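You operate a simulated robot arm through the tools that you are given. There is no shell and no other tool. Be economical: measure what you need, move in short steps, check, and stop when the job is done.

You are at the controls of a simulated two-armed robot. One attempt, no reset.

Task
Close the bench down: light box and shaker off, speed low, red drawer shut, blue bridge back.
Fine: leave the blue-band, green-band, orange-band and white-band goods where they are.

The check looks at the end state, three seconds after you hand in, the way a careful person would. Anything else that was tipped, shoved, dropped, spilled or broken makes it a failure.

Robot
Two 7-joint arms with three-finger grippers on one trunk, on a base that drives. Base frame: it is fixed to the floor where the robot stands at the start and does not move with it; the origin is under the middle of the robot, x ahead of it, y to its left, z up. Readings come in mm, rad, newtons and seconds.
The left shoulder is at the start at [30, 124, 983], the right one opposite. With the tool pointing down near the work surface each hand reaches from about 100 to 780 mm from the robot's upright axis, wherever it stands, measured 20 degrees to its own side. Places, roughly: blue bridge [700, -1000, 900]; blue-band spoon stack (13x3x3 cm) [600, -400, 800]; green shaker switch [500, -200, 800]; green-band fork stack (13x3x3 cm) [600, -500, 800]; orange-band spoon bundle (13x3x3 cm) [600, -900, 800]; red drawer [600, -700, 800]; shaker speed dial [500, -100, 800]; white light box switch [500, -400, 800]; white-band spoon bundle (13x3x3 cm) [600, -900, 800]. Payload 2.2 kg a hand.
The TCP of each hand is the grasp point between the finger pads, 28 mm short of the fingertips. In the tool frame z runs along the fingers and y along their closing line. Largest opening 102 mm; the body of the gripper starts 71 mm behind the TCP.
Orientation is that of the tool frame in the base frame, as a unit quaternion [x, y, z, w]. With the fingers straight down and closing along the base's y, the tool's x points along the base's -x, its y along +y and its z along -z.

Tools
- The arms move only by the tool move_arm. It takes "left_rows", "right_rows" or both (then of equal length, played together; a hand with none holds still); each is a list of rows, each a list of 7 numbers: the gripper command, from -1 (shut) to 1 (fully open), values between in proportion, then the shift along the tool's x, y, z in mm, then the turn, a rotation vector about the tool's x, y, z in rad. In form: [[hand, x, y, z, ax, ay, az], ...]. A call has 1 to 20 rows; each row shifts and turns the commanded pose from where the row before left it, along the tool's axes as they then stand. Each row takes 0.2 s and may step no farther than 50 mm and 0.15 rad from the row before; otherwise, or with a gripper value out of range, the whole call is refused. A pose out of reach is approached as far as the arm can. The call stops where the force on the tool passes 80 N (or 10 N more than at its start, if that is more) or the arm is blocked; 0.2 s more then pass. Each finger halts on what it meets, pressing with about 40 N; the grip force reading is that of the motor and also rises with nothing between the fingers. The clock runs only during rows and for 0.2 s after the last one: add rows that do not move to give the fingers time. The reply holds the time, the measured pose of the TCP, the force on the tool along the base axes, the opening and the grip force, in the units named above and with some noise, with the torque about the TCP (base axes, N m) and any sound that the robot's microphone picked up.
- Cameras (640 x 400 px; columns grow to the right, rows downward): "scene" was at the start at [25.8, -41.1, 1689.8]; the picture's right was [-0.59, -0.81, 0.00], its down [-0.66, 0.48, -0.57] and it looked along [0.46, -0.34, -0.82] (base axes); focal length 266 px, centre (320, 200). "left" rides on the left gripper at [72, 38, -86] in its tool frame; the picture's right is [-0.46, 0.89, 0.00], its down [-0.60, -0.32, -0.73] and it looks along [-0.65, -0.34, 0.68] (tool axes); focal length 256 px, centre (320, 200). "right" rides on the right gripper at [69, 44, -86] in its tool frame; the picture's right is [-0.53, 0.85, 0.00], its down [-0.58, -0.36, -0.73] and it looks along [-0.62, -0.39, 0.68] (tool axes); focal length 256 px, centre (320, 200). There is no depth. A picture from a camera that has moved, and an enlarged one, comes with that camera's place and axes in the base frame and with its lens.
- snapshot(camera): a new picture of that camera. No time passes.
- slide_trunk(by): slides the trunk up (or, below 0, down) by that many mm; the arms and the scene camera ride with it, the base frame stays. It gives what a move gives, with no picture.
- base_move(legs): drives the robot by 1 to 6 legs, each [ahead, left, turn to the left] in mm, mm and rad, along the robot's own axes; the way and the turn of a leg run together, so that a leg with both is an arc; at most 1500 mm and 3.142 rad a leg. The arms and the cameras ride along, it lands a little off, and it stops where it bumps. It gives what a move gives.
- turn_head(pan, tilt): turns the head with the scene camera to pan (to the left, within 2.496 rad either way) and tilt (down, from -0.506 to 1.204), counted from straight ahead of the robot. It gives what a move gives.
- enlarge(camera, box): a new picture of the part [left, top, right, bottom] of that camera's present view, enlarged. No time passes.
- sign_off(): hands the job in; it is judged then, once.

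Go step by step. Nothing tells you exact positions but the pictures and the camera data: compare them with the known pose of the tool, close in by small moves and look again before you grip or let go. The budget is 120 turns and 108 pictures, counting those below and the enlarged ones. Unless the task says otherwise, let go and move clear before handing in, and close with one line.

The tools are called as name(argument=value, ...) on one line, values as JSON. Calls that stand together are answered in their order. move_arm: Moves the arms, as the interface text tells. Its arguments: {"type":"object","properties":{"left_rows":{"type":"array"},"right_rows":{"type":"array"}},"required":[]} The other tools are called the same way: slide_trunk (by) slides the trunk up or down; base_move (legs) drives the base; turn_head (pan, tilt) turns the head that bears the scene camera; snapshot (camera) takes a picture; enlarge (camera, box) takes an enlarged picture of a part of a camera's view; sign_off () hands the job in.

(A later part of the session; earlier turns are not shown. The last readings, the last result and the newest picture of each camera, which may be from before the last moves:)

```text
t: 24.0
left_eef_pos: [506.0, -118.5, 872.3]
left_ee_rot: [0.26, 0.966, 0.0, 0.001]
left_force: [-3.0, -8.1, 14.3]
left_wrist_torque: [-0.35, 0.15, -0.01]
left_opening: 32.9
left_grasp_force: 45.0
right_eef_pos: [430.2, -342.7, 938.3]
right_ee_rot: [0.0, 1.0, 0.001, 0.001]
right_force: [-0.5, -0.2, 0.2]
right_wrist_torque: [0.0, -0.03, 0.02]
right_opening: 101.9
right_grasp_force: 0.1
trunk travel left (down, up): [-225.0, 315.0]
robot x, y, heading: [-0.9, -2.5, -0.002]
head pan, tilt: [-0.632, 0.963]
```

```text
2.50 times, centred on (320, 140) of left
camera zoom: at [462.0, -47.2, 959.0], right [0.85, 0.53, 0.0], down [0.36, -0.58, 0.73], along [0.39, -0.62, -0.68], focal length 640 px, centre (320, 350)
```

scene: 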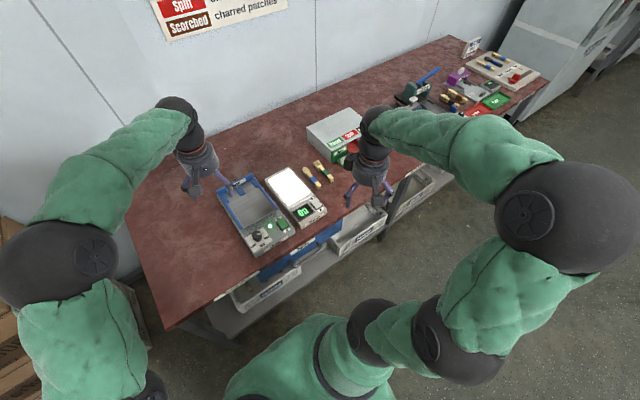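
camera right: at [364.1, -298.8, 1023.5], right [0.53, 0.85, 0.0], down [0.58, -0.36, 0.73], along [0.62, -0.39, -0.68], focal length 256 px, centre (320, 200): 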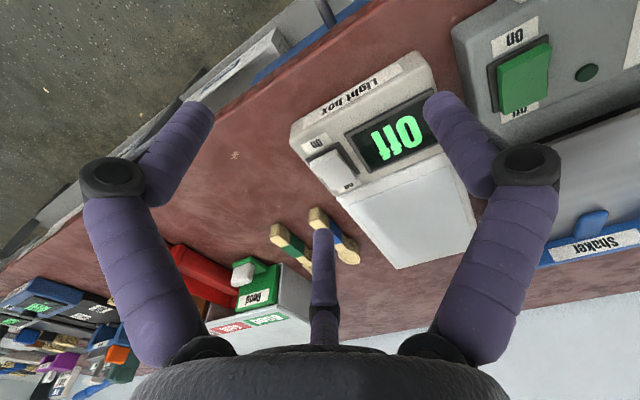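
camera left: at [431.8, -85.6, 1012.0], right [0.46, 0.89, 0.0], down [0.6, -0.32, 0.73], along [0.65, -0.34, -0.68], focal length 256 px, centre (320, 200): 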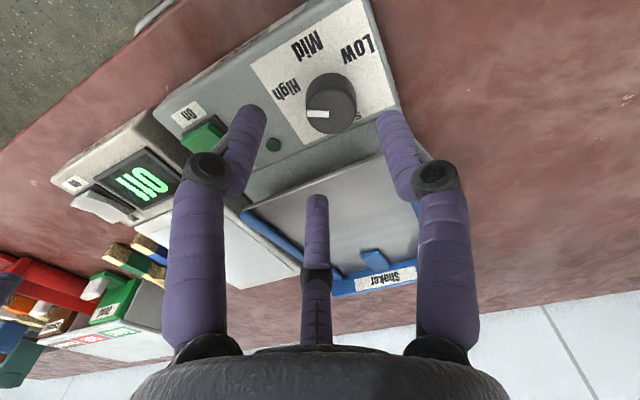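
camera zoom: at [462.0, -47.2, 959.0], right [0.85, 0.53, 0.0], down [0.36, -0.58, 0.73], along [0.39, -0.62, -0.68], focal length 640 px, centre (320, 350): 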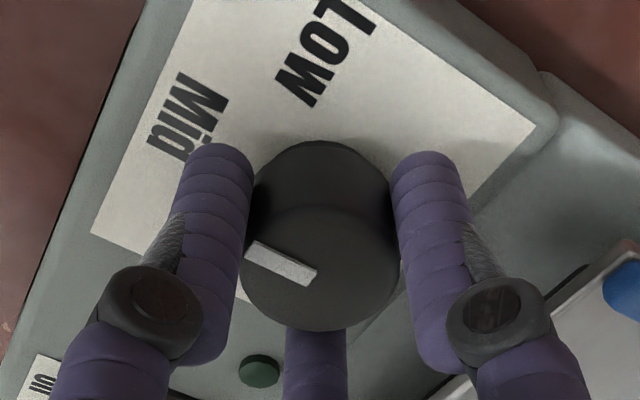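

The knob has reached Mid. I'll open, turn the hand back and regrip.

move_arm(left_rows=[[0.2, 0, 0, 0, 0, 0, 0], [0.2, 0, 0, 0, 0, 0, 0], [0.2, 0, 0, -10, 0, 0, 0], [0.2, 0, 0, -10, 0, 0, -0.131], [0.2, 0, 0, 0, 0, 0, -0.131], [0.2, 0, 0, 0, 0, 0, -0.131], [0.2, 0, 0, 0, 0, 0, -0.131], [0.2, 0, 0, 0, 0, 0, -0.131], [0.2, 0, 0, 0, 0, 0, -0.131], [0.2, 0, 0, 0, 0, 0, -0.131], [0.2, 0, 0, 0, 0, 0, -0.131], [0.2, 0, 0, 0, 0, 0, 0]])

enlarge(camera="left", box=[200, 60, 440, 220])

```text
t: 26.6
left_eef_pos: [505.2, -116.5, 892.2]
left_ee_rot: [-0.261, 0.965, 0.0, 0.0]
left_force: [0.1, 0.4, -0.1]
left_wrist_torque: [-0.02, -0.02, 0.01]
left_opening: 61.4
left_grasp_force: 0.0
right_eef_pos: [431.6, -342.4, 936.9]
right_ee_rot: [0.001, 1.0, 0.001, -0.001]
right_force: [-0.8, 0.5, -0.2]
right_wrist_torque: [-0.02, -0.01, 0.0]
right_opening: 102.0
right_grasp_force: 0.1
trunk travel left (down, up): [-225.0, 315.0]
robot x, y, heading: [-2.1, -1.6, -0.002]
head pan, tilt: [-0.632, 0.963]
```

```text
2.50 times, centred on (320, 140) of left
camera zoom: at [424.4, -119.8, 978.6], right [-0.04, 1.0, 0.0], down [0.68, 0.03, 0.73], along [0.73, 0.03, -0.68], focal length 640 px, centre (320, 350)
```

zoom: 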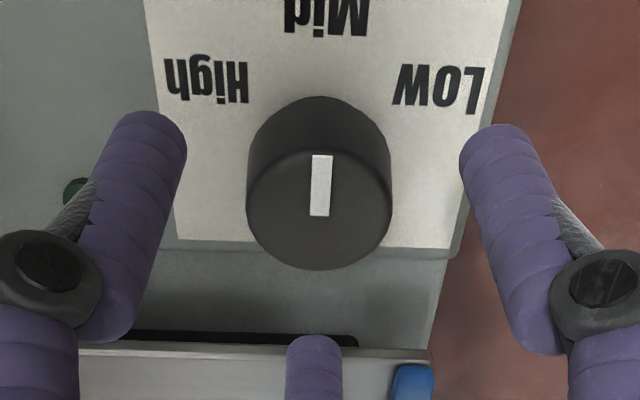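

The pointer is exactly on Mid. Now I'll make the same 60° turn once more to reach Low.

move_arm(left_rows=[[0.2, 0, -1, 10, 0, 0, 0], [0.2, 0, 0, 10, 0, 0, 0], [-0.2, 0, 0, 0, 0, 0, 0], [-0.6, 0, 0, 0, 0, 0, 0], [-1, 0, 0, 0, 0, 0, 0], [-1, 0, 0, 0, 0, 0, 0], [-1, 0, 0, 0, 0, 0, 0.131], [-1, 0, 0, 0, 0, 0, 0.131], [-1, 0, 0, 0, 0, 0, 0.131], [-1, 0, 0, 0, 0, 0, 0.131], [-1, 0, 0, 0, 0, 0, 0.131], [-1, 0, 0, 0, 0, 0, 0.131], [-1, 0, 0, 0, 0, 0, 0.131], [-1, 0, 0, 0, 0, 0, 0.131], [-1, 0, 0, 0, 0, 0, 0], [0.2, 0, 0, 0, 0, 0, 0], [0.2, 0, 0, 0, 0, 0, 0], [0.2, 0, 0, -15, 0, 0, 0], [0.2, 0, 0, -20, 0, 0, 0], [0.2, 0, 0, 0, 0, 0, 0]])

enlarge(camera="left", box=[200, 60, 440, 220])

```text
t: 30.8
left_eef_pos: [509.8, -117.4, 908.0]
left_ee_rot: [0.259, 0.966, 0.001, 0.0]
left_force: [0.8, -0.1, 0.2]
left_wrist_torque: [-0.01, 0.01, -0.01]
left_opening: 61.2
left_grasp_force: 0.0
right_eef_pos: [431.2, -343.0, 936.2]
right_ee_rot: [0.0, 1.0, 0.001, 0.0]
right_force: [-0.5, -0.4, 0.4]
right_wrist_torque: [0.02, 0.0, 0.02]
right_opening: 101.7
right_grasp_force: 0.2
trunk travel left (down, up): [-225.0, 315.0]
robot x, y, heading: [0.3, -0.6, -0.001]
head pan, tilt: [-0.632, 0.963]
```

```text
2.50 times, centred on (320, 140) of left
camera zoom: at [465.5, -47.8, 993.6], right [0.85, 0.53, 0.0], down [0.36, -0.58, 0.73], along [0.39, -0.62, -0.68], focal length 640 px, centre (320, 350)
```

zoom: 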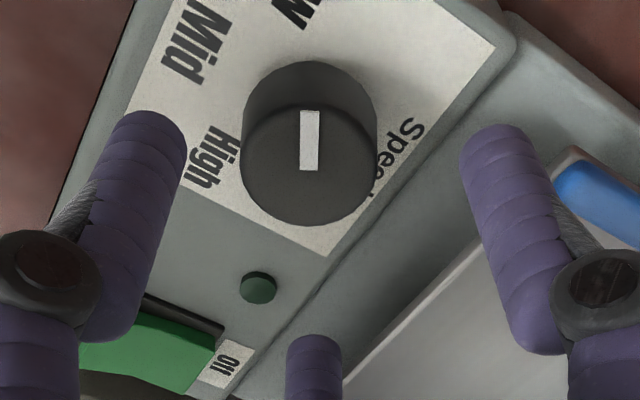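

The dial now points at Low. I'll lift both hands and look at the drawer and the far stations.

move_arm(left_rows=[[0.2, 0, 0, -50, 0, 0, -0.131], [0.2, 0, 0, -50, 0, 0, -0.131], [0.2, 0, 0, -50, 0, 0, -0.131], [0, 0, 0, -40, 0, 0, -0.131], [0, 40, 20, 0, 0, 0, 0], [0, 40, 20, 0, 0, 0, 0], [0, 40, 20, 0, 0, 0, 0], [0, 40, 20, 0, 0, 0, 0]], right_rows=[[1, 0, 0, -40, 0, 0, 0], [1, 0, 0, -40, 0, 0, 0], [1, 0, 0, -40, 0, 0, 0], [1, 0, 0, -40, 0, 0, 0], [1, 40, 0, 0, 0, 0, 0], [1, 40, 0, 0, 0, 0, 0], [1, 40, 0, 0, 0, 0, 0], [1, 0, 0, 0, 0, 0, 0]])

enlarge(camera="scene", box=[220, 180, 348, 260])

turn_head(pan=-1.0, tilt=0.7)

snapshot(camera="scene")

```text
t: 32.6
left_eef_pos: [345.8, -39.8, 1095.6]
left_ee_rot: [0.0, 1.0, 0.0, 0.0]
left_force: [-0.5, 0.0, 0.0]
left_wrist_torque: [-0.02, -0.02, -0.01]
left_opening: 51.3
left_grasp_force: 0.1
right_eef_pos: [311.6, -338.2, 1099.1]
right_ee_rot: [-0.001, 1.0, 0.001, 0.0]
right_force: [0.2, 0.4, 0.8]
right_wrist_torque: [0.02, 0.04, 0.02]
right_opening: 102.0
right_grasp_force: 0.1
trunk travel left (down, up): [-225.0, 315.0]
robot x, y, heading: [-3.8, -4.5, -0.001]
head pan, tilt: [-0.632, 0.963]
```

```text
5.00 times, centred on (284, 220) of scene
camera zoom: at [25.9, -40.5, 1689.8], right [-0.59, -0.81, 0.0], down [-0.66, 0.48, -0.57], along [0.46, -0.34, -0.82], focal length 1330 px, centre (500, 100)
```

zoom: 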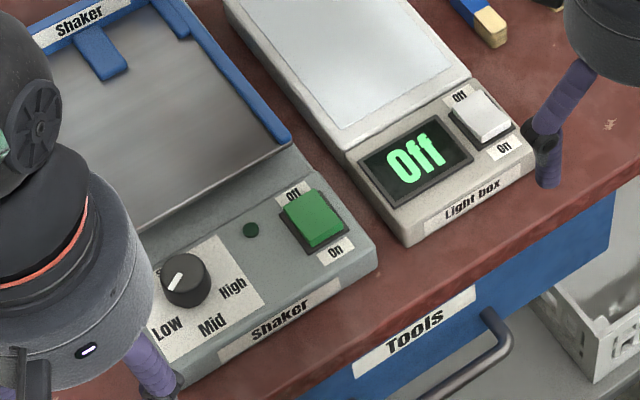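

```text
t: 33.5
left_eef_pos: [345.8, -40.0, 1095.1]
left_ee_rot: [-0.002, 1.0, -0.001, 0.0]
left_force: [-0.2, 0.3, 0.1]
left_wrist_torque: [-0.05, -0.02, -0.01]
left_opening: 51.1
left_grasp_force: 0.1
right_eef_pos: [311.2, -338.9, 1100.0]
right_ee_rot: [0.001, 1.0, 0.002, 0.0]
right_force: [0.3, 0.8, -0.8]
right_wrist_torque: [-0.01, -0.01, 0.02]
right_opening: 102.0
right_grasp_force: 0.0
trunk travel left (down, up): [-225.0, 315.0]
robot x, y, heading: [2.6, -1.9, -0.001]
head pan, tilt: [-1.0, 0.7]
```

```text
65 pictures are left
camera scene: at [13.6, -69.9, 1710.5], right [-0.84, -0.54, 0.0], down [-0.35, 0.54, -0.76], along [0.41, -0.64, -0.64], focal length 266 px, centre (320, 200)
```

scene: 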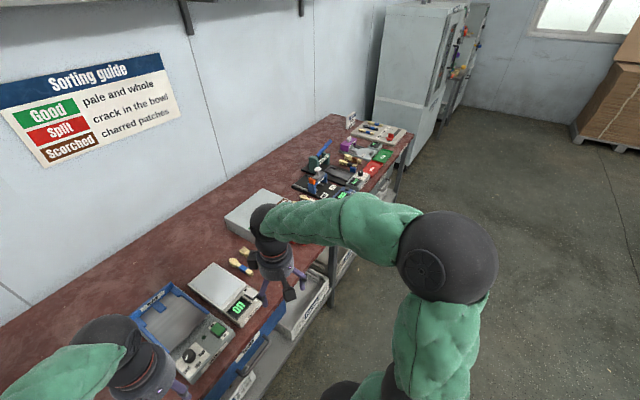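

All four settings at the shaker and light box read correctly. Next I'll drive about 600 mm to the right along the bench.

base_move(legs=[[0, -600, 0]])

turn_head(pan=-0.45, tilt=0.9)

snapshot(camera="scene")

snapshot(camera="right")

```text
t: 36.9
left_eef_pos: [341.2, -662.7, 1096.0]
left_ee_rot: [0.007, 1.0, 0.001, -0.001]
left_force: [0.6, 0.0, 0.1]
left_wrist_torque: [0.01, 0.03, -0.03]
left_opening: 50.9
left_grasp_force: 0.1
right_eef_pos: [301.6, -961.1, 1098.9]
right_ee_rot: [0.008, 1.0, 0.001, 0.0]
right_force: [-0.3, -0.3, -0.4]
right_wrist_torque: [0.01, 0.0, 0.01]
right_opening: 102.0
right_grasp_force: 0.2
trunk travel left (down, up): [-225.0, 315.0]
robot x, y, heading: [-4.9, -618.1, -0.017]
head pan, tilt: [-1.0, 0.7]
```

```text
t: 37.9
left_eef_pos: [339.8, -661.6, 1095.4]
left_ee_rot: [0.007, 1.0, 0.0, 0.0]
left_force: [0.3, -0.1, -0.6]
left_wrist_torque: [-0.01, 0.01, 0.01]
left_opening: 50.9
left_grasp_force: 0.0
right_eef_pos: [302.0, -960.8, 1099.5]
right_ee_rot: [0.008, 1.0, 0.001, 0.0]
right_force: [-0.3, 0.0, 0.5]
right_wrist_torque: [0.02, 0.0, -0.02]
right_opening: 102.1
right_grasp_force: 0.1
trunk travel left (down, up): [-225.0, 315.0]
robot x, y, heading: [-4.1, -617.6, -0.015]
head pan, tilt: [-0.45, 0.901]
```

```text
64 pictures are left
camera scene: at [30.5, -648.5, 1694.4], right [-0.45, -0.89, 0.0], down [-0.7, 0.35, -0.62], along [0.56, -0.28, -0.78], focal length 266 px, centre (320, 200)
```

scene: 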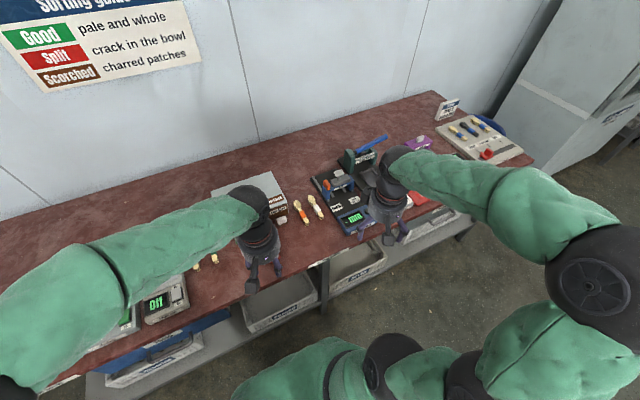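

```text
63 pictures are left
camera right: at [234.9, -916.3, 1185.8], right [0.55, 0.84, 0.0], down [0.57, -0.37, 0.73], along [0.61, -0.4, -0.68], focal length 256 px, centre (320, 200)
```

right: 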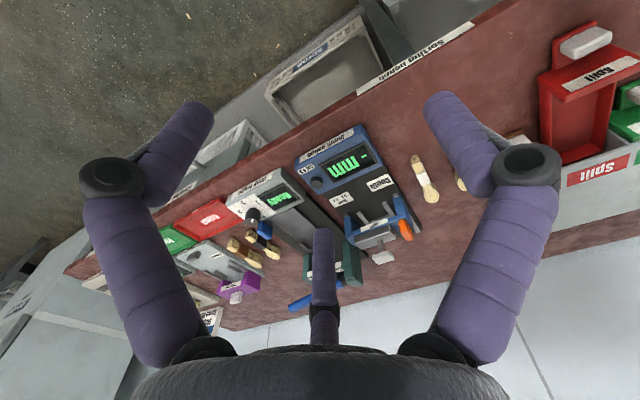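

I can see the black device that carries the blue bridge, next to a height gauge with a blue frame. I'll zoom in on it.

enlarge(camera="right", box=[220, 110, 480, 280])

enlarge(camera="scene", box=[290, 120, 420, 245])

enlarge(camera="right", box=[480, 10, 640, 220])

```text
2.35 times, centred on (350, 195) of right
camera zoom: at [234.9, -916.3, 1185.8], right [0.55, 0.84, 0.0], down [0.57, -0.37, 0.73], along [0.61, -0.4, -0.68], focal length 602 px, centre (249, 212)
```

zoom: 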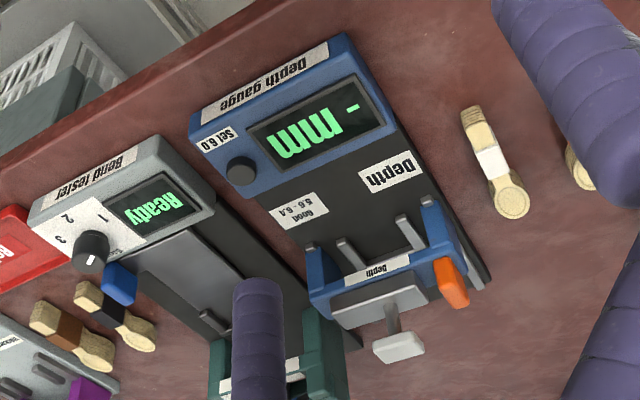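

```text
3.20 times, centred on (355, 182) of scene
camera zoom: at [30.5, -648.5, 1694.4], right [-0.45, -0.89, 0.0], down [-0.7, 0.35, -0.62], along [0.56, -0.28, -0.78], focal length 851 px, centre (208, 256)
```

zoom: 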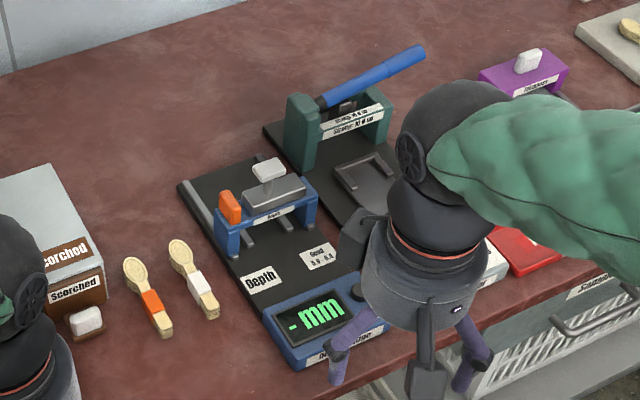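

```text
1.90 times, centred on (560, 115) of right
camera zoom: at [234.9, -916.3, 1185.8], right [0.55, 0.84, 0.0], down [0.57, -0.37, 0.73], along [0.61, -0.4, -0.68], focal length 488 px, centre (-137, 362)
```

zoom: 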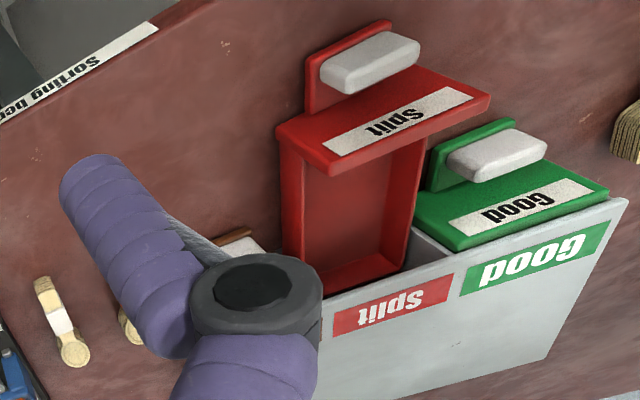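

The blue bridge belongs to the depth gauge. First the red drawer: its white handle is at about [497, -696, 831], so I'll bring the right hand, closed, in front of it and move the left hand aside.

move_arm(left_rows=[[0, 0, 45, 0, 0, 0, 0], [0, 0, 45, 0, 0, 0, 0], [0, 0, 45, 0, 0, 0, 0], [0, 0, 45, 0, 0, 0, 0], [0, 0, 45, 0, 0, 0, 0], [0, 0, 0, 0, 0, 0, 0], [0, 0, 0, 0, 0, 0, 0]], right_rows=[[-1, -10, 40, 0, 0, 0, 0], [-1, -15, 45, 0, 0, 0, 0], [-1, -15, 45, 0, 0, 0, 0], [-1, -15, 45, 20, 0, 0, 0], [-1, -20, 41, 20, 0, 0, 0], [-1, -20, 40, 20, 0, 0, 0], [-1, -20, 14, 40, 0, 0, 0]])

snapshot(camera="right")

snapshot(camera="scene")

```text
refused: row 4 steps farther than a row can; nothing moved
```

```text
59 pictures are left
camera right: at [234.9, -916.3, 1185.8], right [0.55, 0.84, 0.0], down [0.57, -0.37, 0.73], along [0.61, -0.4, -0.68], focal length 256 px, centre (320, 200)
```

right: 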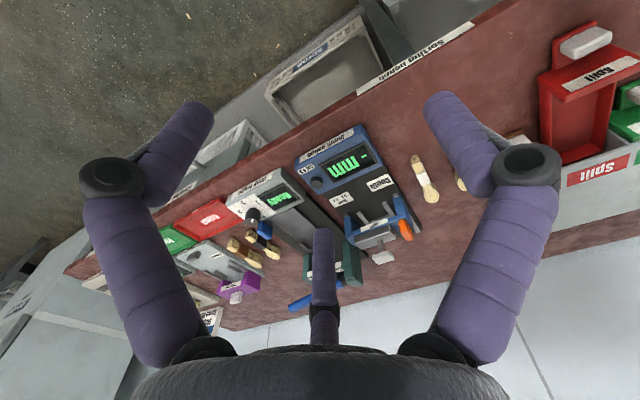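

```text
58 pictures are left
camera scene: at [30.5, -648.5, 1694.4], right [-0.45, -0.89, 0.0], down [-0.7, 0.35, -0.62], along [0.56, -0.28, -0.78], focal length 266 px, centre (320, 200)
```

scene: 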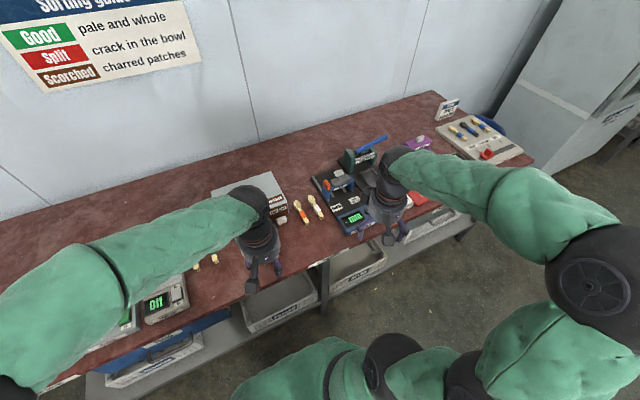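

One row stepped too far. I'll use shorter ones.

move_arm(left_rows=[[0, 0, 45, 0, 0, 0, 0], [0, 0, 45, 0, 0, 0, 0], [0, 0, 45, 0, 0, 0, 0], [0, 0, 45, 0, 0, 0, 0], [0, 0, 45, 0, 0, 0, 0], [0, 0, 0, 0, 0, 0, 0], [0, 0, 0, 0, 0, 0, 0], [0, 0, 0, 0, 0, 0, 0]], right_rows=[[-1, -10, 38, 0, 0, 0, 0], [-1, -15, 38, 10, 0, 0, 0], [-1, -15, 38, 10, 0, 0, 0], [-1, -15, 38, 15, 0, 0, 0], [-1, -15, 38, 15, 0, 0, 0], [-1, -20, 38, 15, 0, 0, 0], [-1, -20, 37, 15, 0, 0, 0], [-1, 0, 0, 20, 0, 0, 0]])

snapshot(camera="right")

snapshot(camera="scene")

```text
t: 39.7
left_eef_pos: [345.4, -437.2, 1091.4]
left_ee_rot: [0.007, 1.0, 0.0, -0.001]
left_force: [0.6, 0.0, 0.1]
left_wrist_torque: [0.03, 0.02, 0.0]
left_opening: 51.2
left_grasp_force: 0.0
right_eef_pos: [415.0, -695.3, 1000.0]
right_ee_rot: [0.008, 1.0, 0.001, 0.001]
right_force: [0.0, -1.0, 0.0]
right_wrist_torque: [0.02, 0.0, 0.04]
right_opening: 1.9
right_grasp_force: 31.9
trunk travel left (down, up): [-225.0, 315.0]
robot x, y, heading: [-4.0, -619.7, -0.016]
head pan, tilt: [-0.45, 0.901]
```

```text
57 pictures are left
camera right: at [348.1, -650.7, 1086.3], right [0.55, 0.84, 0.0], down [0.57, -0.37, 0.73], along [0.61, -0.4, -0.68], focal length 256 px, centre (320, 200)
```

right: 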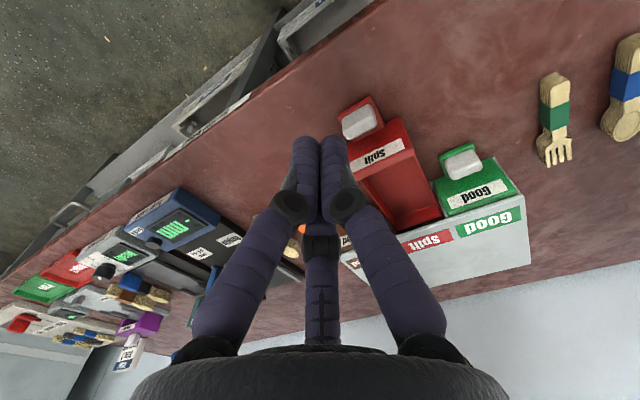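

```text
56 pictures are left
camera scene: at [30.2, -649.2, 1694.4], right [-0.45, -0.89, 0.0], down [-0.7, 0.35, -0.62], along [0.56, -0.28, -0.78], focal length 266 px, centre (320, 200)
```

scene: 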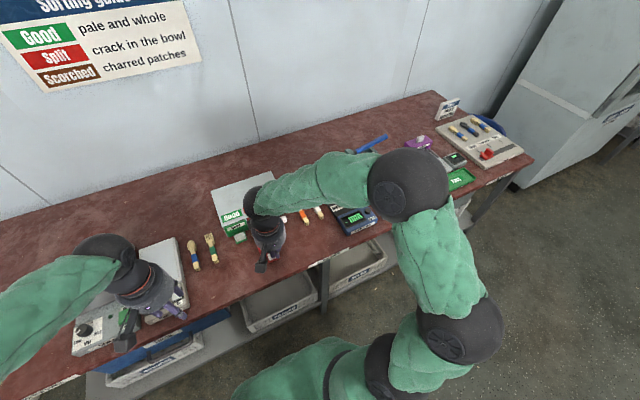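

The handle is confirmed at about [497, -698, 831]. I'll lower in front of it.

move_arm(right_rows=[[-1, -5, -1, 45, 0, 0, 0], [-1, -5, -1, 45, 0, 0, 0], [-1, -5, -1, 35, 0, 0, 0], [-1, 0, 0, 25, 0, 0, 0], [-1, 0, 0, 5, 0, 0, 0], [-1, 0, 0, 0, 0, 0, 0]])

snapshot(camera="right")

enlarge(camera="scene", box=[200, 170, 330, 280])

```text
t: 41.1
left_eef_pos: [345.2, -436.4, 1092.3]
left_ee_rot: [0.006, 1.0, 0.0, 0.0]
left_force: [-0.3, -0.4, -1.0]
left_wrist_torque: [-0.03, -0.02, -0.03]
left_opening: 51.0
left_grasp_force: 0.0
right_eef_pos: [430.2, -699.8, 843.9]
right_ee_rot: [0.008, 1.0, 0.001, 0.0]
right_force: [0.2, 0.4, 1.1]
right_wrist_torque: [-0.01, -0.02, 0.01]
right_opening: 2.0
right_grasp_force: 31.3
trunk travel left (down, up): [-225.0, 315.0]
robot x, y, heading: [-5.1, -617.1, -0.012]
head pan, tilt: [-0.45, 0.901]
```

```text
55 pictures are left
camera right: at [363.1, -656.5, 930.6], right [0.55, 0.84, 0.0], down [0.57, -0.37, 0.73], along [0.61, -0.4, -0.68], focal length 256 px, centre (320, 200)
```

right: 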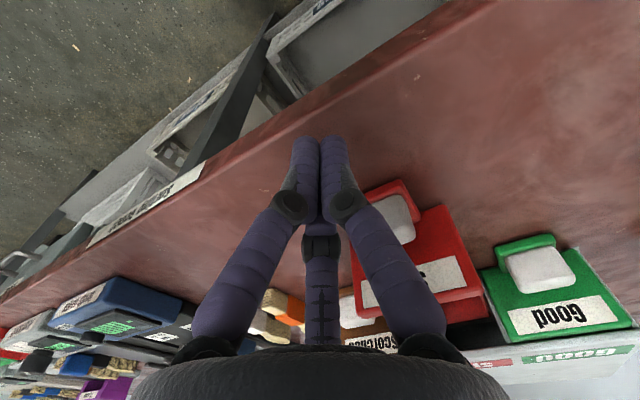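

```text
3.64 times, centred on (265, 225) of scene
camera zoom: at [30.5, -648.2, 1694.4], right [-0.45, -0.89, 0.0], down [-0.7, 0.35, -0.62], along [0.56, -0.28, -0.78], focal length 967 px, centre (520, 109)
```

zoom: 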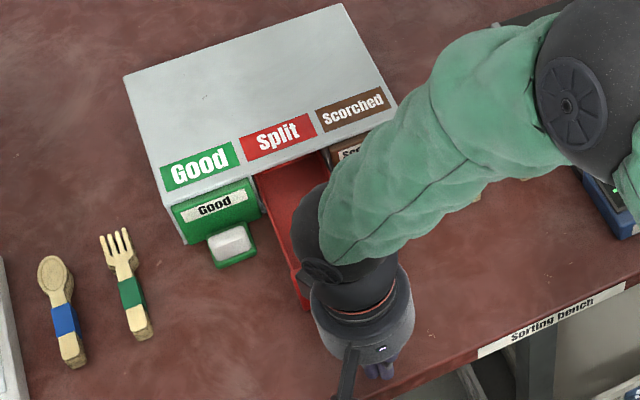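

The fingers are in front of the drawer's pull tab. I'll push forward gradually.

move_arm(right_rows=[[-1, -15, 6, 0, 0, 0, 0], [-1, -10, 0, 0, 0, 0, 0], [-1, -10, 0, 0, 0, 0, 0], [-1, -10, 0, 0, 0, 0, 0], [-1, -10, 0, 0, 0, 0, 0], [-1, -10, 0, 0, 0, 0, 0], [-1, -10, 0, 0, 0, 0, 0]])

snapshot(camera="right")

```text
t: 42.7
left_eef_pos: [345.1, -435.4, 1091.5]
left_ee_rot: [0.007, 1.0, -0.001, 0.001]
left_force: [-0.2, 0.6, 0.4]
left_wrist_torque: [0.0, 0.02, -0.01]
left_opening: 50.8
left_grasp_force: 0.0
right_eef_pos: [506.5, -695.8, 844.7]
right_ee_rot: [0.008, 1.0, 0.0, 0.0]
right_force: [0.0, 0.1, 0.4]
right_wrist_torque: [0.02, -0.01, 0.01]
right_opening: 2.1
right_grasp_force: 31.6
trunk travel left (down, up): [-225.0, 315.0]
robot x, y, heading: [-4.1, -614.5, -0.016]
head pan, tilt: [-0.45, 0.901]
```

```text
53 pictures are left
camera right: at [438.8, -651.8, 930.6], right [0.55, 0.84, 0.0], down [0.57, -0.37, 0.73], along [0.61, -0.4, -0.68], focal length 256 px, centre (320, 200)
```

right: 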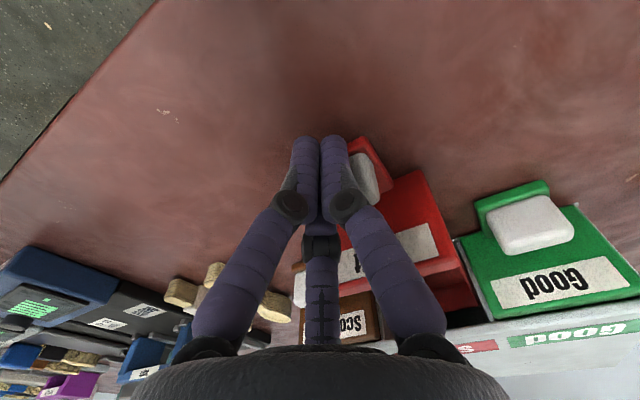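

The drawer is moving with almost no force and has about 95 mm to go. I'll keep pushing.

move_arm(right_rows=[[-1, -12, 0, 0, 0, 0, 0], [-1, -12, 0, 0, 0, 0, 0], [-1, -12, 0, 0, 0, 0, 0], [-1, -12, 0, 0, 0, 0, 0], [-1, -12, 0, 0, 0, 0, 0], [-1, -10, 0, 0, 0, 0, 0], [-1, 0, 0, 0, 0, 0, 0]])

snapshot(camera="right")

enlarge(camera="scene", box=[200, 170, 330, 280])

```text
t: 44.3
left_eef_pos: [345.7, -436.4, 1090.2]
left_ee_rot: [0.007, 1.0, 0.0, 0.0]
left_force: [0.3, 0.0, -0.5]
left_wrist_torque: [0.0, 0.02, 0.04]
left_opening: 50.8
left_grasp_force: 0.0
right_eef_pos: [577.2, -696.0, 845.5]
right_ee_rot: [0.008, 1.0, 0.0, 0.0]
right_force: [0.1, -0.4, 0.5]
right_wrist_torque: [0.01, -0.02, 0.03]
right_opening: 2.1
right_grasp_force: 31.1
trunk travel left (down, up): [-225.0, 315.0]
robot x, y, heading: [-5.8, -615.4, -0.024]
head pan, tilt: [-0.45, 0.901]
```

```text
52 pictures are left
camera right: at [510.3, -651.6, 931.6], right [0.55, 0.84, 0.0], down [0.57, -0.37, 0.73], along [0.61, -0.4, -0.68], focal length 256 px, centre (320, 200)
```

right: 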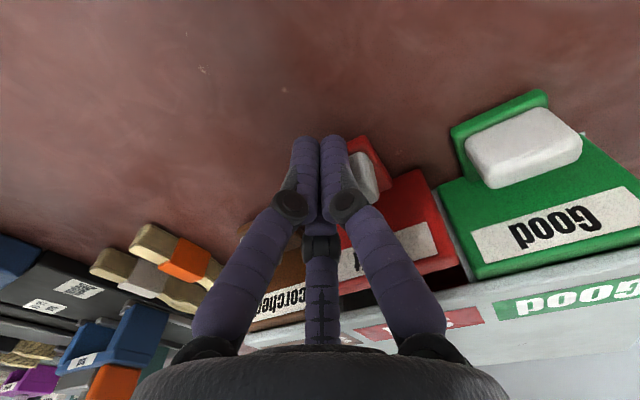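

```text
3.64 times, centred on (265, 225) of scene
camera zoom: at [30.5, -648.3, 1694.4], right [-0.45, -0.89, 0.0], down [-0.7, 0.35, -0.62], along [0.56, -0.28, -0.78], focal length 967 px, centre (520, 109)
```

zoom: 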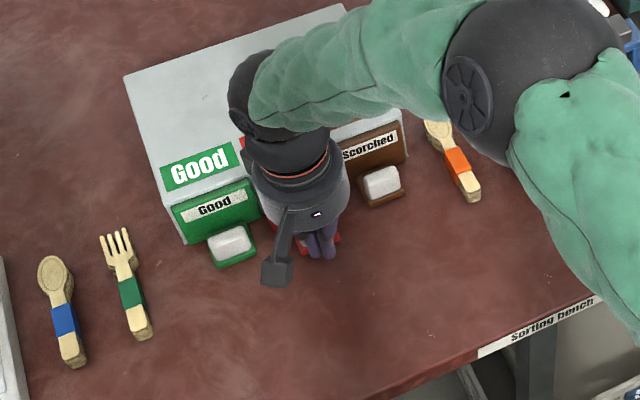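

About 20 mm remain. I'll finish in small steps and watch the force.

move_arm(right_rows=[[-1, -5, 0, 0, 0, 0, 0], [-1, -5, 0, 0, 0, 0, 0], [-1, -4, 0, 0, 0, 0, 0], [-1, -3, 0, 0, 0, 0, 0], [-1, 0, 0, 0, 0, 0, 0]])

snapshot(camera="right")

enlarge(camera="scene", box=[220, 190, 320, 260])

```text
t: 45.5
left_eef_pos: [345.0, -436.1, 1092.0]
left_ee_rot: [0.008, 1.0, 0.0, 0.0]
left_force: [0.4, -0.1, 1.2]
left_wrist_torque: [-0.01, 0.0, 0.03]
left_opening: 51.0
left_grasp_force: 0.2
right_eef_pos: [592.8, -697.2, 845.5]
right_ee_rot: [0.007, 1.0, 0.0, 0.0]
right_force: [0.0, -1.0, 0.0]
right_wrist_torque: [0.0, 0.0, 0.03]
right_opening: 2.2
right_grasp_force: 32.3
trunk travel left (down, up): [-225.0, 315.0]
robot x, y, heading: [-3.2, -614.0, -0.016]
head pan, tilt: [-0.45, 0.901]
```

```text
50 pictures are left
camera right: at [525.8, -653.1, 931.4], right [0.55, 0.84, 0.0], down [0.57, -0.37, 0.73], along [0.61, -0.4, -0.68], focal length 256 px, centre (320, 200)
```

right: 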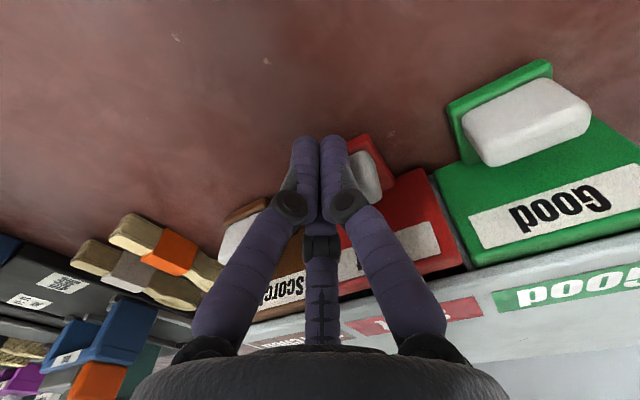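

```text
5.71 times, centred on (270, 225) of scene
camera zoom: at [30.5, -648.3, 1694.4], right [-0.45, -0.89, 0.0], down [-0.7, 0.35, -0.62], along [0.56, -0.28, -0.78], focal length 1520 px, centre (606, 57)
```

zoom: 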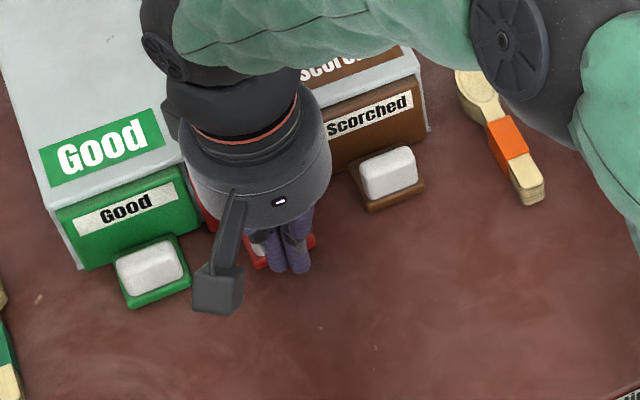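

The tab is still about 8 mm proud of its neighbours. I'll push a little farther.

move_arm(right_rows=[[-1, -3, 0, 0, 0, 0, 0], [-1, -2, 0, 0, 0, 0, 0], [-1, -2, 0, 0, 0, 0, 0], [-1, -1, 0, 0, 0, 0, 0], [-1, 0, 0, 0, 0, 0, 0]])

enlarge(camera="scene", box=[220, 190, 320, 260])

```text
t: 46.7
left_eef_pos: [346.7, -437.3, 1092.0]
left_ee_rot: [0.007, 1.0, 0.001, 0.0]
left_force: [-0.2, -0.4, 0.1]
left_wrist_torque: [-0.02, -0.02, 0.02]
left_opening: 50.9
left_grasp_force: 0.1
right_eef_pos: [601.6, -696.5, 846.8]
right_ee_rot: [0.008, 1.0, 0.001, 0.0]
right_force: [0.1, 0.0, 0.3]
right_wrist_torque: [0.03, 0.03, -0.01]
right_opening: 2.1
right_grasp_force: 31.3
trunk travel left (down, up): [-225.0, 315.0]
robot x, y, heading: [-5.3, -615.9, -0.011]
head pan, tilt: [-0.45, 0.901]
```

```text
5.71 times, centred on (270, 225) of scene
camera zoom: at [30.6, -648.2, 1694.4], right [-0.45, -0.89, 0.0], down [-0.7, 0.35, -0.62], along [0.56, -0.28, -0.78], focal length 1520 px, centre (606, 57)
```

zoom: 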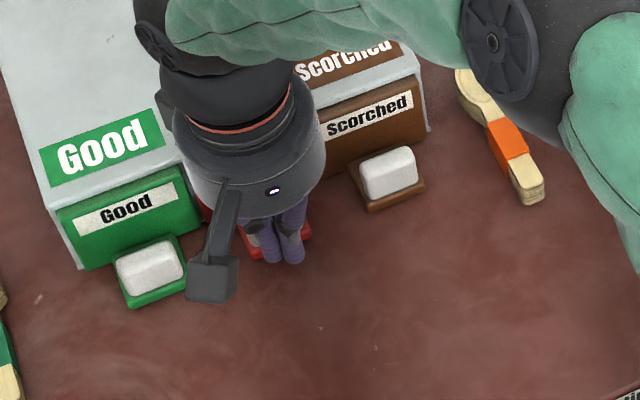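

It's nearly flush. A few more millimetres until I feel the stop.

move_arm(right_rows=[[-1, -1, 0, 0, 0, 0, 0], [-1, -1, 0, 0, 0, 0, 0], [-1, -1, 0, 0, 0, 0, 0], [-1, 0, 0, 0, 0, 0, 0]])

```text
t: 47.7
left_eef_pos: [343.1, -436.6, 1092.1]
left_ee_rot: [0.007, 1.0, 0.0, 0.001]
left_force: [0.4, 0.4, -0.2]
left_wrist_torque: [0.02, 0.0, -0.01]
left_opening: 51.2
left_grasp_force: 0.0
right_eef_pos: [601.5, -696.7, 845.8]
right_ee_rot: [0.007, 1.0, 0.0, -0.001]
right_force: [-22.2, 2.4, 10.1]
right_wrist_torque: [-0.04, -0.08, -0.07]
right_opening: 1.9
right_grasp_force: 31.4
trunk travel left (down, up): [-225.0, 315.0]
robot x, y, heading: [-6.5, -613.2, -0.01]
head pan, tilt: [-0.45, 0.901]
```

The stop is reached (22 N), so the drawer is shut. I'll back off and lift clear, then check.

move_arm(right_rows=[[-1, 15, 0, 0, 0, 0, 0], [-1, 40, 0, 0, 0, 0, 0], [-1, 40, 0, 0, 0, 0, 0], [-1, 0, 0, -45, 0, 0, 0], [-1, 0, 0, -45, 0, 0, 0], [-1, 0, 0, -45, 0, 0, 0], [-1, 0, 0, -45, 0, 0, 0], [-1, 45, 0, -20, 0, 0, 0], [-1, 45, 0, -20, 0, 0, 0], [-1, 45, 0, -20, 0, 0, 0]])

snapshot(camera="scene")

enlarge(camera="scene", box=[200, 160, 330, 250])

```text
t: 49.9
left_eef_pos: [345.0, -436.7, 1091.9]
left_ee_rot: [0.007, 1.0, -0.001, 0.002]
left_force: [-0.8, -1.6, 1.0]
left_wrist_torque: [-0.01, 0.0, -0.03]
left_opening: 51.2
left_grasp_force: 0.0
right_eef_pos: [369.1, -690.6, 1085.7]
right_ee_rot: [0.007, 1.0, 0.0, 0.0]
right_force: [0.2, 0.0, -0.5]
right_wrist_torque: [-0.02, -0.01, 0.0]
right_opening: 2.2
right_grasp_force: 31.7
trunk travel left (down, up): [-225.0, 315.0]
robot x, y, heading: [-6.4, -617.8, -0.016]
head pan, tilt: [-0.45, 0.901]
```

```text
47 pictures are left
camera scene: at [28.2, -648.6, 1694.4], right [-0.45, -0.89, 0.0], down [-0.7, 0.35, -0.62], along [0.56, -0.28, -0.78], focal length 266 px, centre (320, 200)
```

scene: 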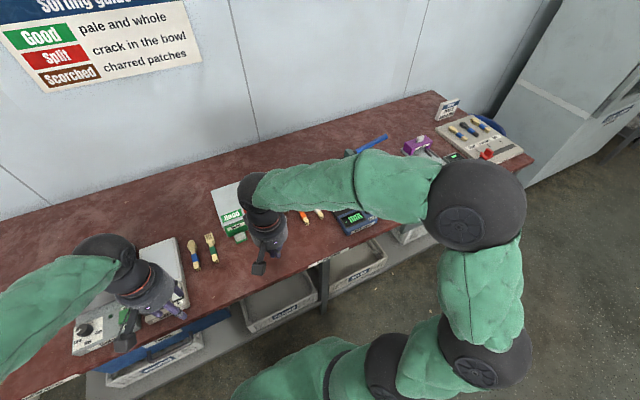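

```text
4.44 times, centred on (265, 205) of scene
camera zoom: at [28.2, -648.6, 1694.4], right [-0.45, -0.89, 0.0], down [-0.7, 0.35, -0.62], along [0.56, -0.28, -0.78], focal length 1182 px, centre (564, 178)
```

zoom: 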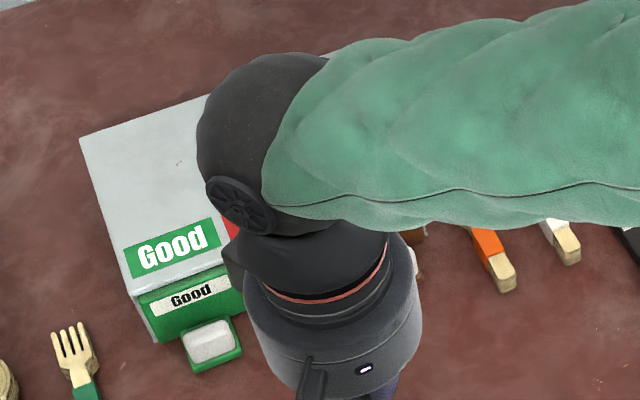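

Now I'll drive about 300 mm farther right, to the depth gauge.

base_move(legs=[[0, -270, 0.016]])

move_arm(right_rows=[[1, 20, -40, 0, 0, 0, 0], [1, 20, -40, 0, 0, 0, 0], [1, 20, -40, 0, 0, 0, 0], [1, 20, -40, 0, 0, 0, 0], [1, 20, -40, 0, 0, 0, 0], [1, 0, -40, 0, 0, 0, 0]])

turn_head(pan=0.0, tilt=0.9)

snapshot(camera="scene")

snapshot(camera="right")

```text
t: 51.8
left_eef_pos: [342.0, -699.6, 1091.1]
left_ee_rot: [0.004, 1.0, 0.001, 0.0]
left_force: [0.1, -0.2, -0.4]
left_wrist_torque: [0.02, 0.01, -0.01]
left_opening: 51.1
left_grasp_force: 0.0
right_eef_pos: [368.5, -952.5, 1085.1]
right_ee_rot: [0.006, 1.0, 0.001, -0.001]
right_force: [0.0, 0.0, 0.0]
right_wrist_torque: [0.03, 0.0, -0.02]
right_opening: 1.9
right_grasp_force: 31.7
trunk travel left (down, up): [-225.0, 315.0]
robot x, y, heading: [-12.1, -880.3, -0.012]
head pan, tilt: [-0.45, 0.901]
```

```text
t: 53.2
left_eef_pos: [342.8, -698.1, 1091.5]
left_ee_rot: [0.005, 1.0, 0.0, 0.0]
left_force: [0.3, -0.6, 0.4]
left_wrist_torque: [0.04, -0.02, 0.0]
left_opening: 50.8
left_grasp_force: 0.0
right_eef_pos: [267.3, -1192.8, 1082.6]
right_ee_rot: [0.004, 1.0, 0.001, 0.0]
right_force: [0.3, 0.3, 0.4]
right_wrist_torque: [0.0, 0.02, -0.03]
right_opening: 102.0
right_grasp_force: 0.1
trunk travel left (down, up): [-225.0, 315.0]
robot x, y, heading: [-10.7, -877.9, -0.013]
head pan, tilt: [-0.45, 0.901]
```

```text
t: 54.1
left_eef_pos: [341.7, -698.2, 1092.1]
left_ee_rot: [0.005, 1.0, 0.0, 0.0]
left_force: [0.2, 0.0, 0.6]
left_wrist_torque: [0.03, 0.03, -0.02]
left_opening: 50.9
left_grasp_force: 0.1
right_eef_pos: [267.3, -1190.6, 1083.2]
right_ee_rot: [0.005, 1.0, 0.0, -0.001]
right_force: [-0.4, 0.2, 0.5]
right_wrist_torque: [0.01, 0.02, -0.02]
right_opening: 101.8
right_grasp_force: 0.0
trunk travel left (down, up): [-225.0, 315.0]
robot x, y, heading: [-5.3, -879.7, -0.008]
head pan, tilt: [0.0, 0.901]
```

```text
45 pictures are left
camera scene: at [35.2, -878.6, 1694.4], right [-0.01, -1.0, 0.0], down [-0.78, 0.01, -0.62], along [0.62, -0.01, -0.78], focal length 266 px, centre (320, 200)
```

scene: 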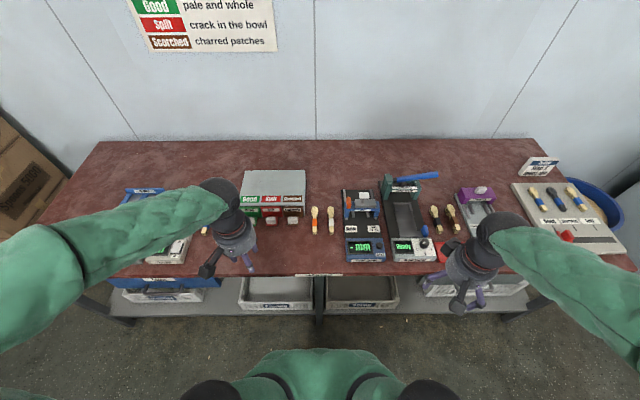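

```text
44 pictures are left
camera right: at [199.2, -1146.8, 1168.5], right [0.54, 0.84, 0.0], down [0.57, -0.37, 0.73], along [0.61, -0.4, -0.68], focal length 256 px, centre (320, 200)
```

right: 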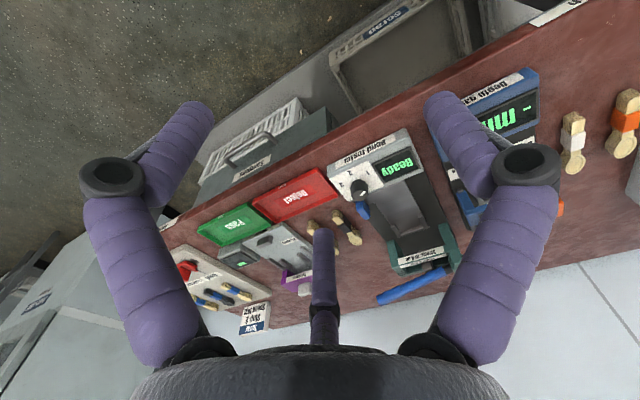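

Clear view. Zooming in on the depth gauge and checking the drawer cabinet.

enlarge(camera="scene", box=[326, 176, 406, 266])

enlarge(camera="scene", box=[220, 160, 350, 240])

enlarge(camera="scene", box=[340, 182, 388, 224])

```text
4.44 times, centred on (366, 221) of scene
camera zoom: at [35.2, -878.6, 1694.4], right [-0.01, -1.0, 0.0], down [-0.78, 0.01, -0.62], along [0.62, -0.01, -0.78], focal length 1182 px, centre (116, 107)
```

zoom: 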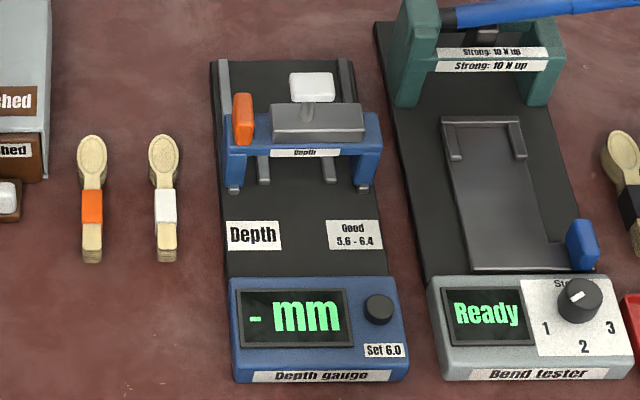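

```text
4.92 times, centred on (285, 200) of scene
camera zoom: at [35.2, -878.6, 1694.4], right [-0.01, -1.0, 0.0], down [-0.78, 0.01, -0.62], along [0.62, -0.01, -0.78], focal length 1309 px, centre (492, 200)
```

zoom: 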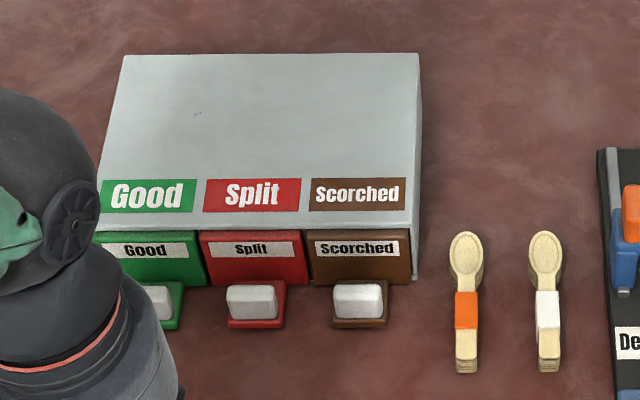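

```text
9.52 times, centred on (364, 203) of scene
camera zoom: at [35.2, -878.6, 1694.4], right [-0.01, -1.0, 0.0], down [-0.78, 0.01, -0.62], along [0.62, -0.01, -0.78], focal length 2533 px, centre (-99, 171)
```

zoom: 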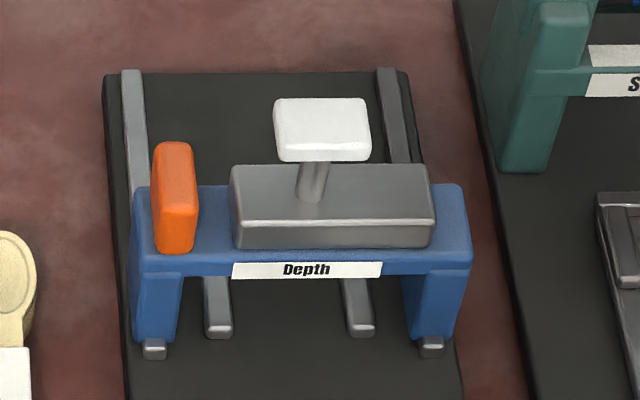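

The drawer is fully shut and level with its neighbours. The blue bridge sits at the front of its rails and must slide to the rear, so I'll bring the right hand, closed, in front of the crossbar near the orange grip.

move_arm(right_rows=[[-1, -32, 21, 0, 0, 0, 0], [-1, -35, 21, 5, 0, 0, 0], [-1, -35, 21, 10, 0, 0, 0], [-1, -35, 21, 12, 0, 0, 0], [-1, -35, 21, 15, 0, 0, 0], [-1, -35, 21, 18, 0, 0, 0], [-1, -35, 21, 20, 0, 0, 0], [-1, -35, 21, 20, 0, 0, 0], [-1, -35, 21, 20, 0, 0, 0], [-1, 0, 0, 0, 0, 0, 0]])

snapshot(camera="right")

enlarge(camera="scene", box=[326, 166, 422, 256])

```text
t: 56.3
left_eef_pos: [340.1, -699.1, 1092.2]
left_ee_rot: [0.005, 1.0, 0.0, 0.0]
left_force: [0.4, -0.3, 0.3]
left_wrist_torque: [0.0, -0.04, 0.01]
left_opening: 51.2
left_grasp_force: 0.1
right_eef_pos: [580.7, -1003.6, 964.9]
right_ee_rot: [0.005, 1.0, 0.0, 0.0]
right_force: [-0.8, 0.2, -0.5]
right_wrist_torque: [0.06, -0.01, -0.01]
right_opening: 2.0
right_grasp_force: 30.9
trunk travel left (down, up): [-225.0, 315.0]
robot x, y, heading: [-8.7, -881.4, -0.012]
head pan, tilt: [0.0, 0.901]
```

```text
40 pictures are left
camera right: at [513.1, -959.6, 1051.0], right [0.54, 0.84, 0.0], down [0.57, -0.37, 0.73], along [0.61, -0.4, -0.68], focal length 256 px, centre (320, 200)
```

right: 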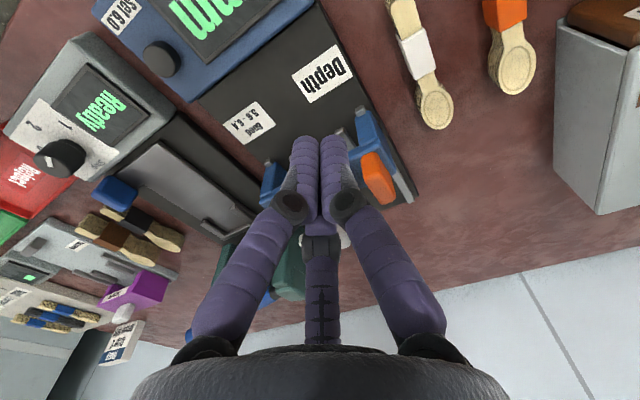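

```text
4.44 times, centred on (374, 211) of scene
camera zoom: at [34.1, -879.0, 1694.5], right [-0.01, -1.0, 0.0], down [-0.78, 0.01, -0.62], along [0.62, -0.01, -0.78], focal length 1182 px, centre (80, 151)
```

zoom: 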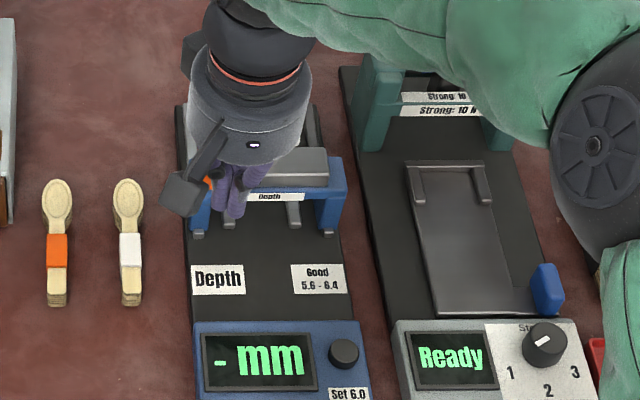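

The orange grip is at about [647, -995]. I'll lower to crossbar height at x≈580, about 50 mm in front of it.

move_arm(right_rows=[[-1, 0, 4, 35, 0, 0, 0], [-1, 0, 0, 33, 0, 0, 0], [-1, -15, 0, 0, 0, 0, 0], [-1, -15, 0, 0, 0, 0, 0], [-1, 0, 0, 0, 0, 0, 0]])

snapshot(camera="right")

enlarge(camera="scene", box=[336, 176, 400, 236])

```text
t: 57.5
left_eef_pos: [340.4, -699.0, 1091.8]
left_ee_rot: [0.005, 1.0, 0.001, 0.0]
left_force: [0.0, 0.3, 0.3]
left_wrist_torque: [0.01, -0.02, 0.05]
left_opening: 50.9
left_grasp_force: 0.0
right_eef_pos: [611.2, -999.1, 896.5]
right_ee_rot: [0.005, 1.0, 0.0, 0.0]
right_force: [-0.3, 0.3, 0.1]
right_wrist_torque: [0.01, 0.0, -0.02]
right_opening: 2.3
right_grasp_force: 31.3
trunk travel left (down, up): [-225.0, 315.0]
robot x, y, heading: [-6.4, -879.3, -0.012]
head pan, tilt: [0.0, 0.901]
```

```text
38 pictures are left
camera right: at [543.0, -954.4, 983.0], right [0.54, 0.84, 0.0], down [0.57, -0.37, 0.73], along [0.61, -0.4, -0.68], focal length 256 px, centre (320, 200)
```

right: 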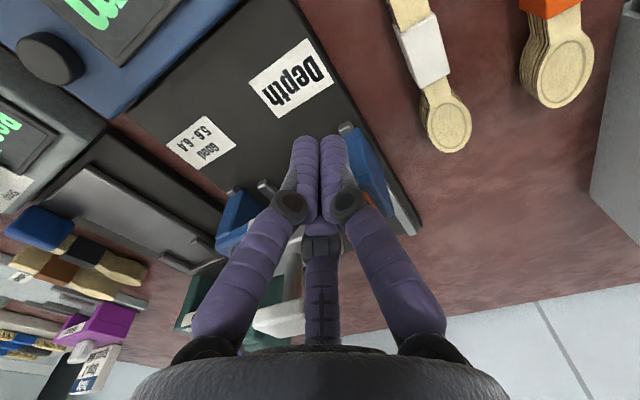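

```text
6.67 times, centred on (368, 206) of scene
camera zoom: at [35.0, -878.4, 1694.4], right [-0.01, -1.0, 0.0], down [-0.78, 0.01, -0.62], along [0.62, -0.01, -0.78], focal length 1773 px, centre (0, 160)
```

zoom: 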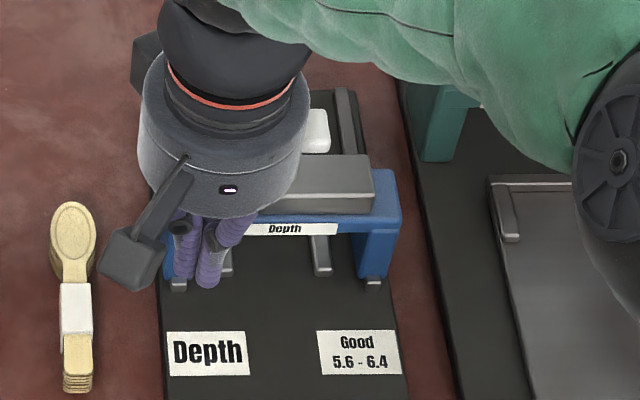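

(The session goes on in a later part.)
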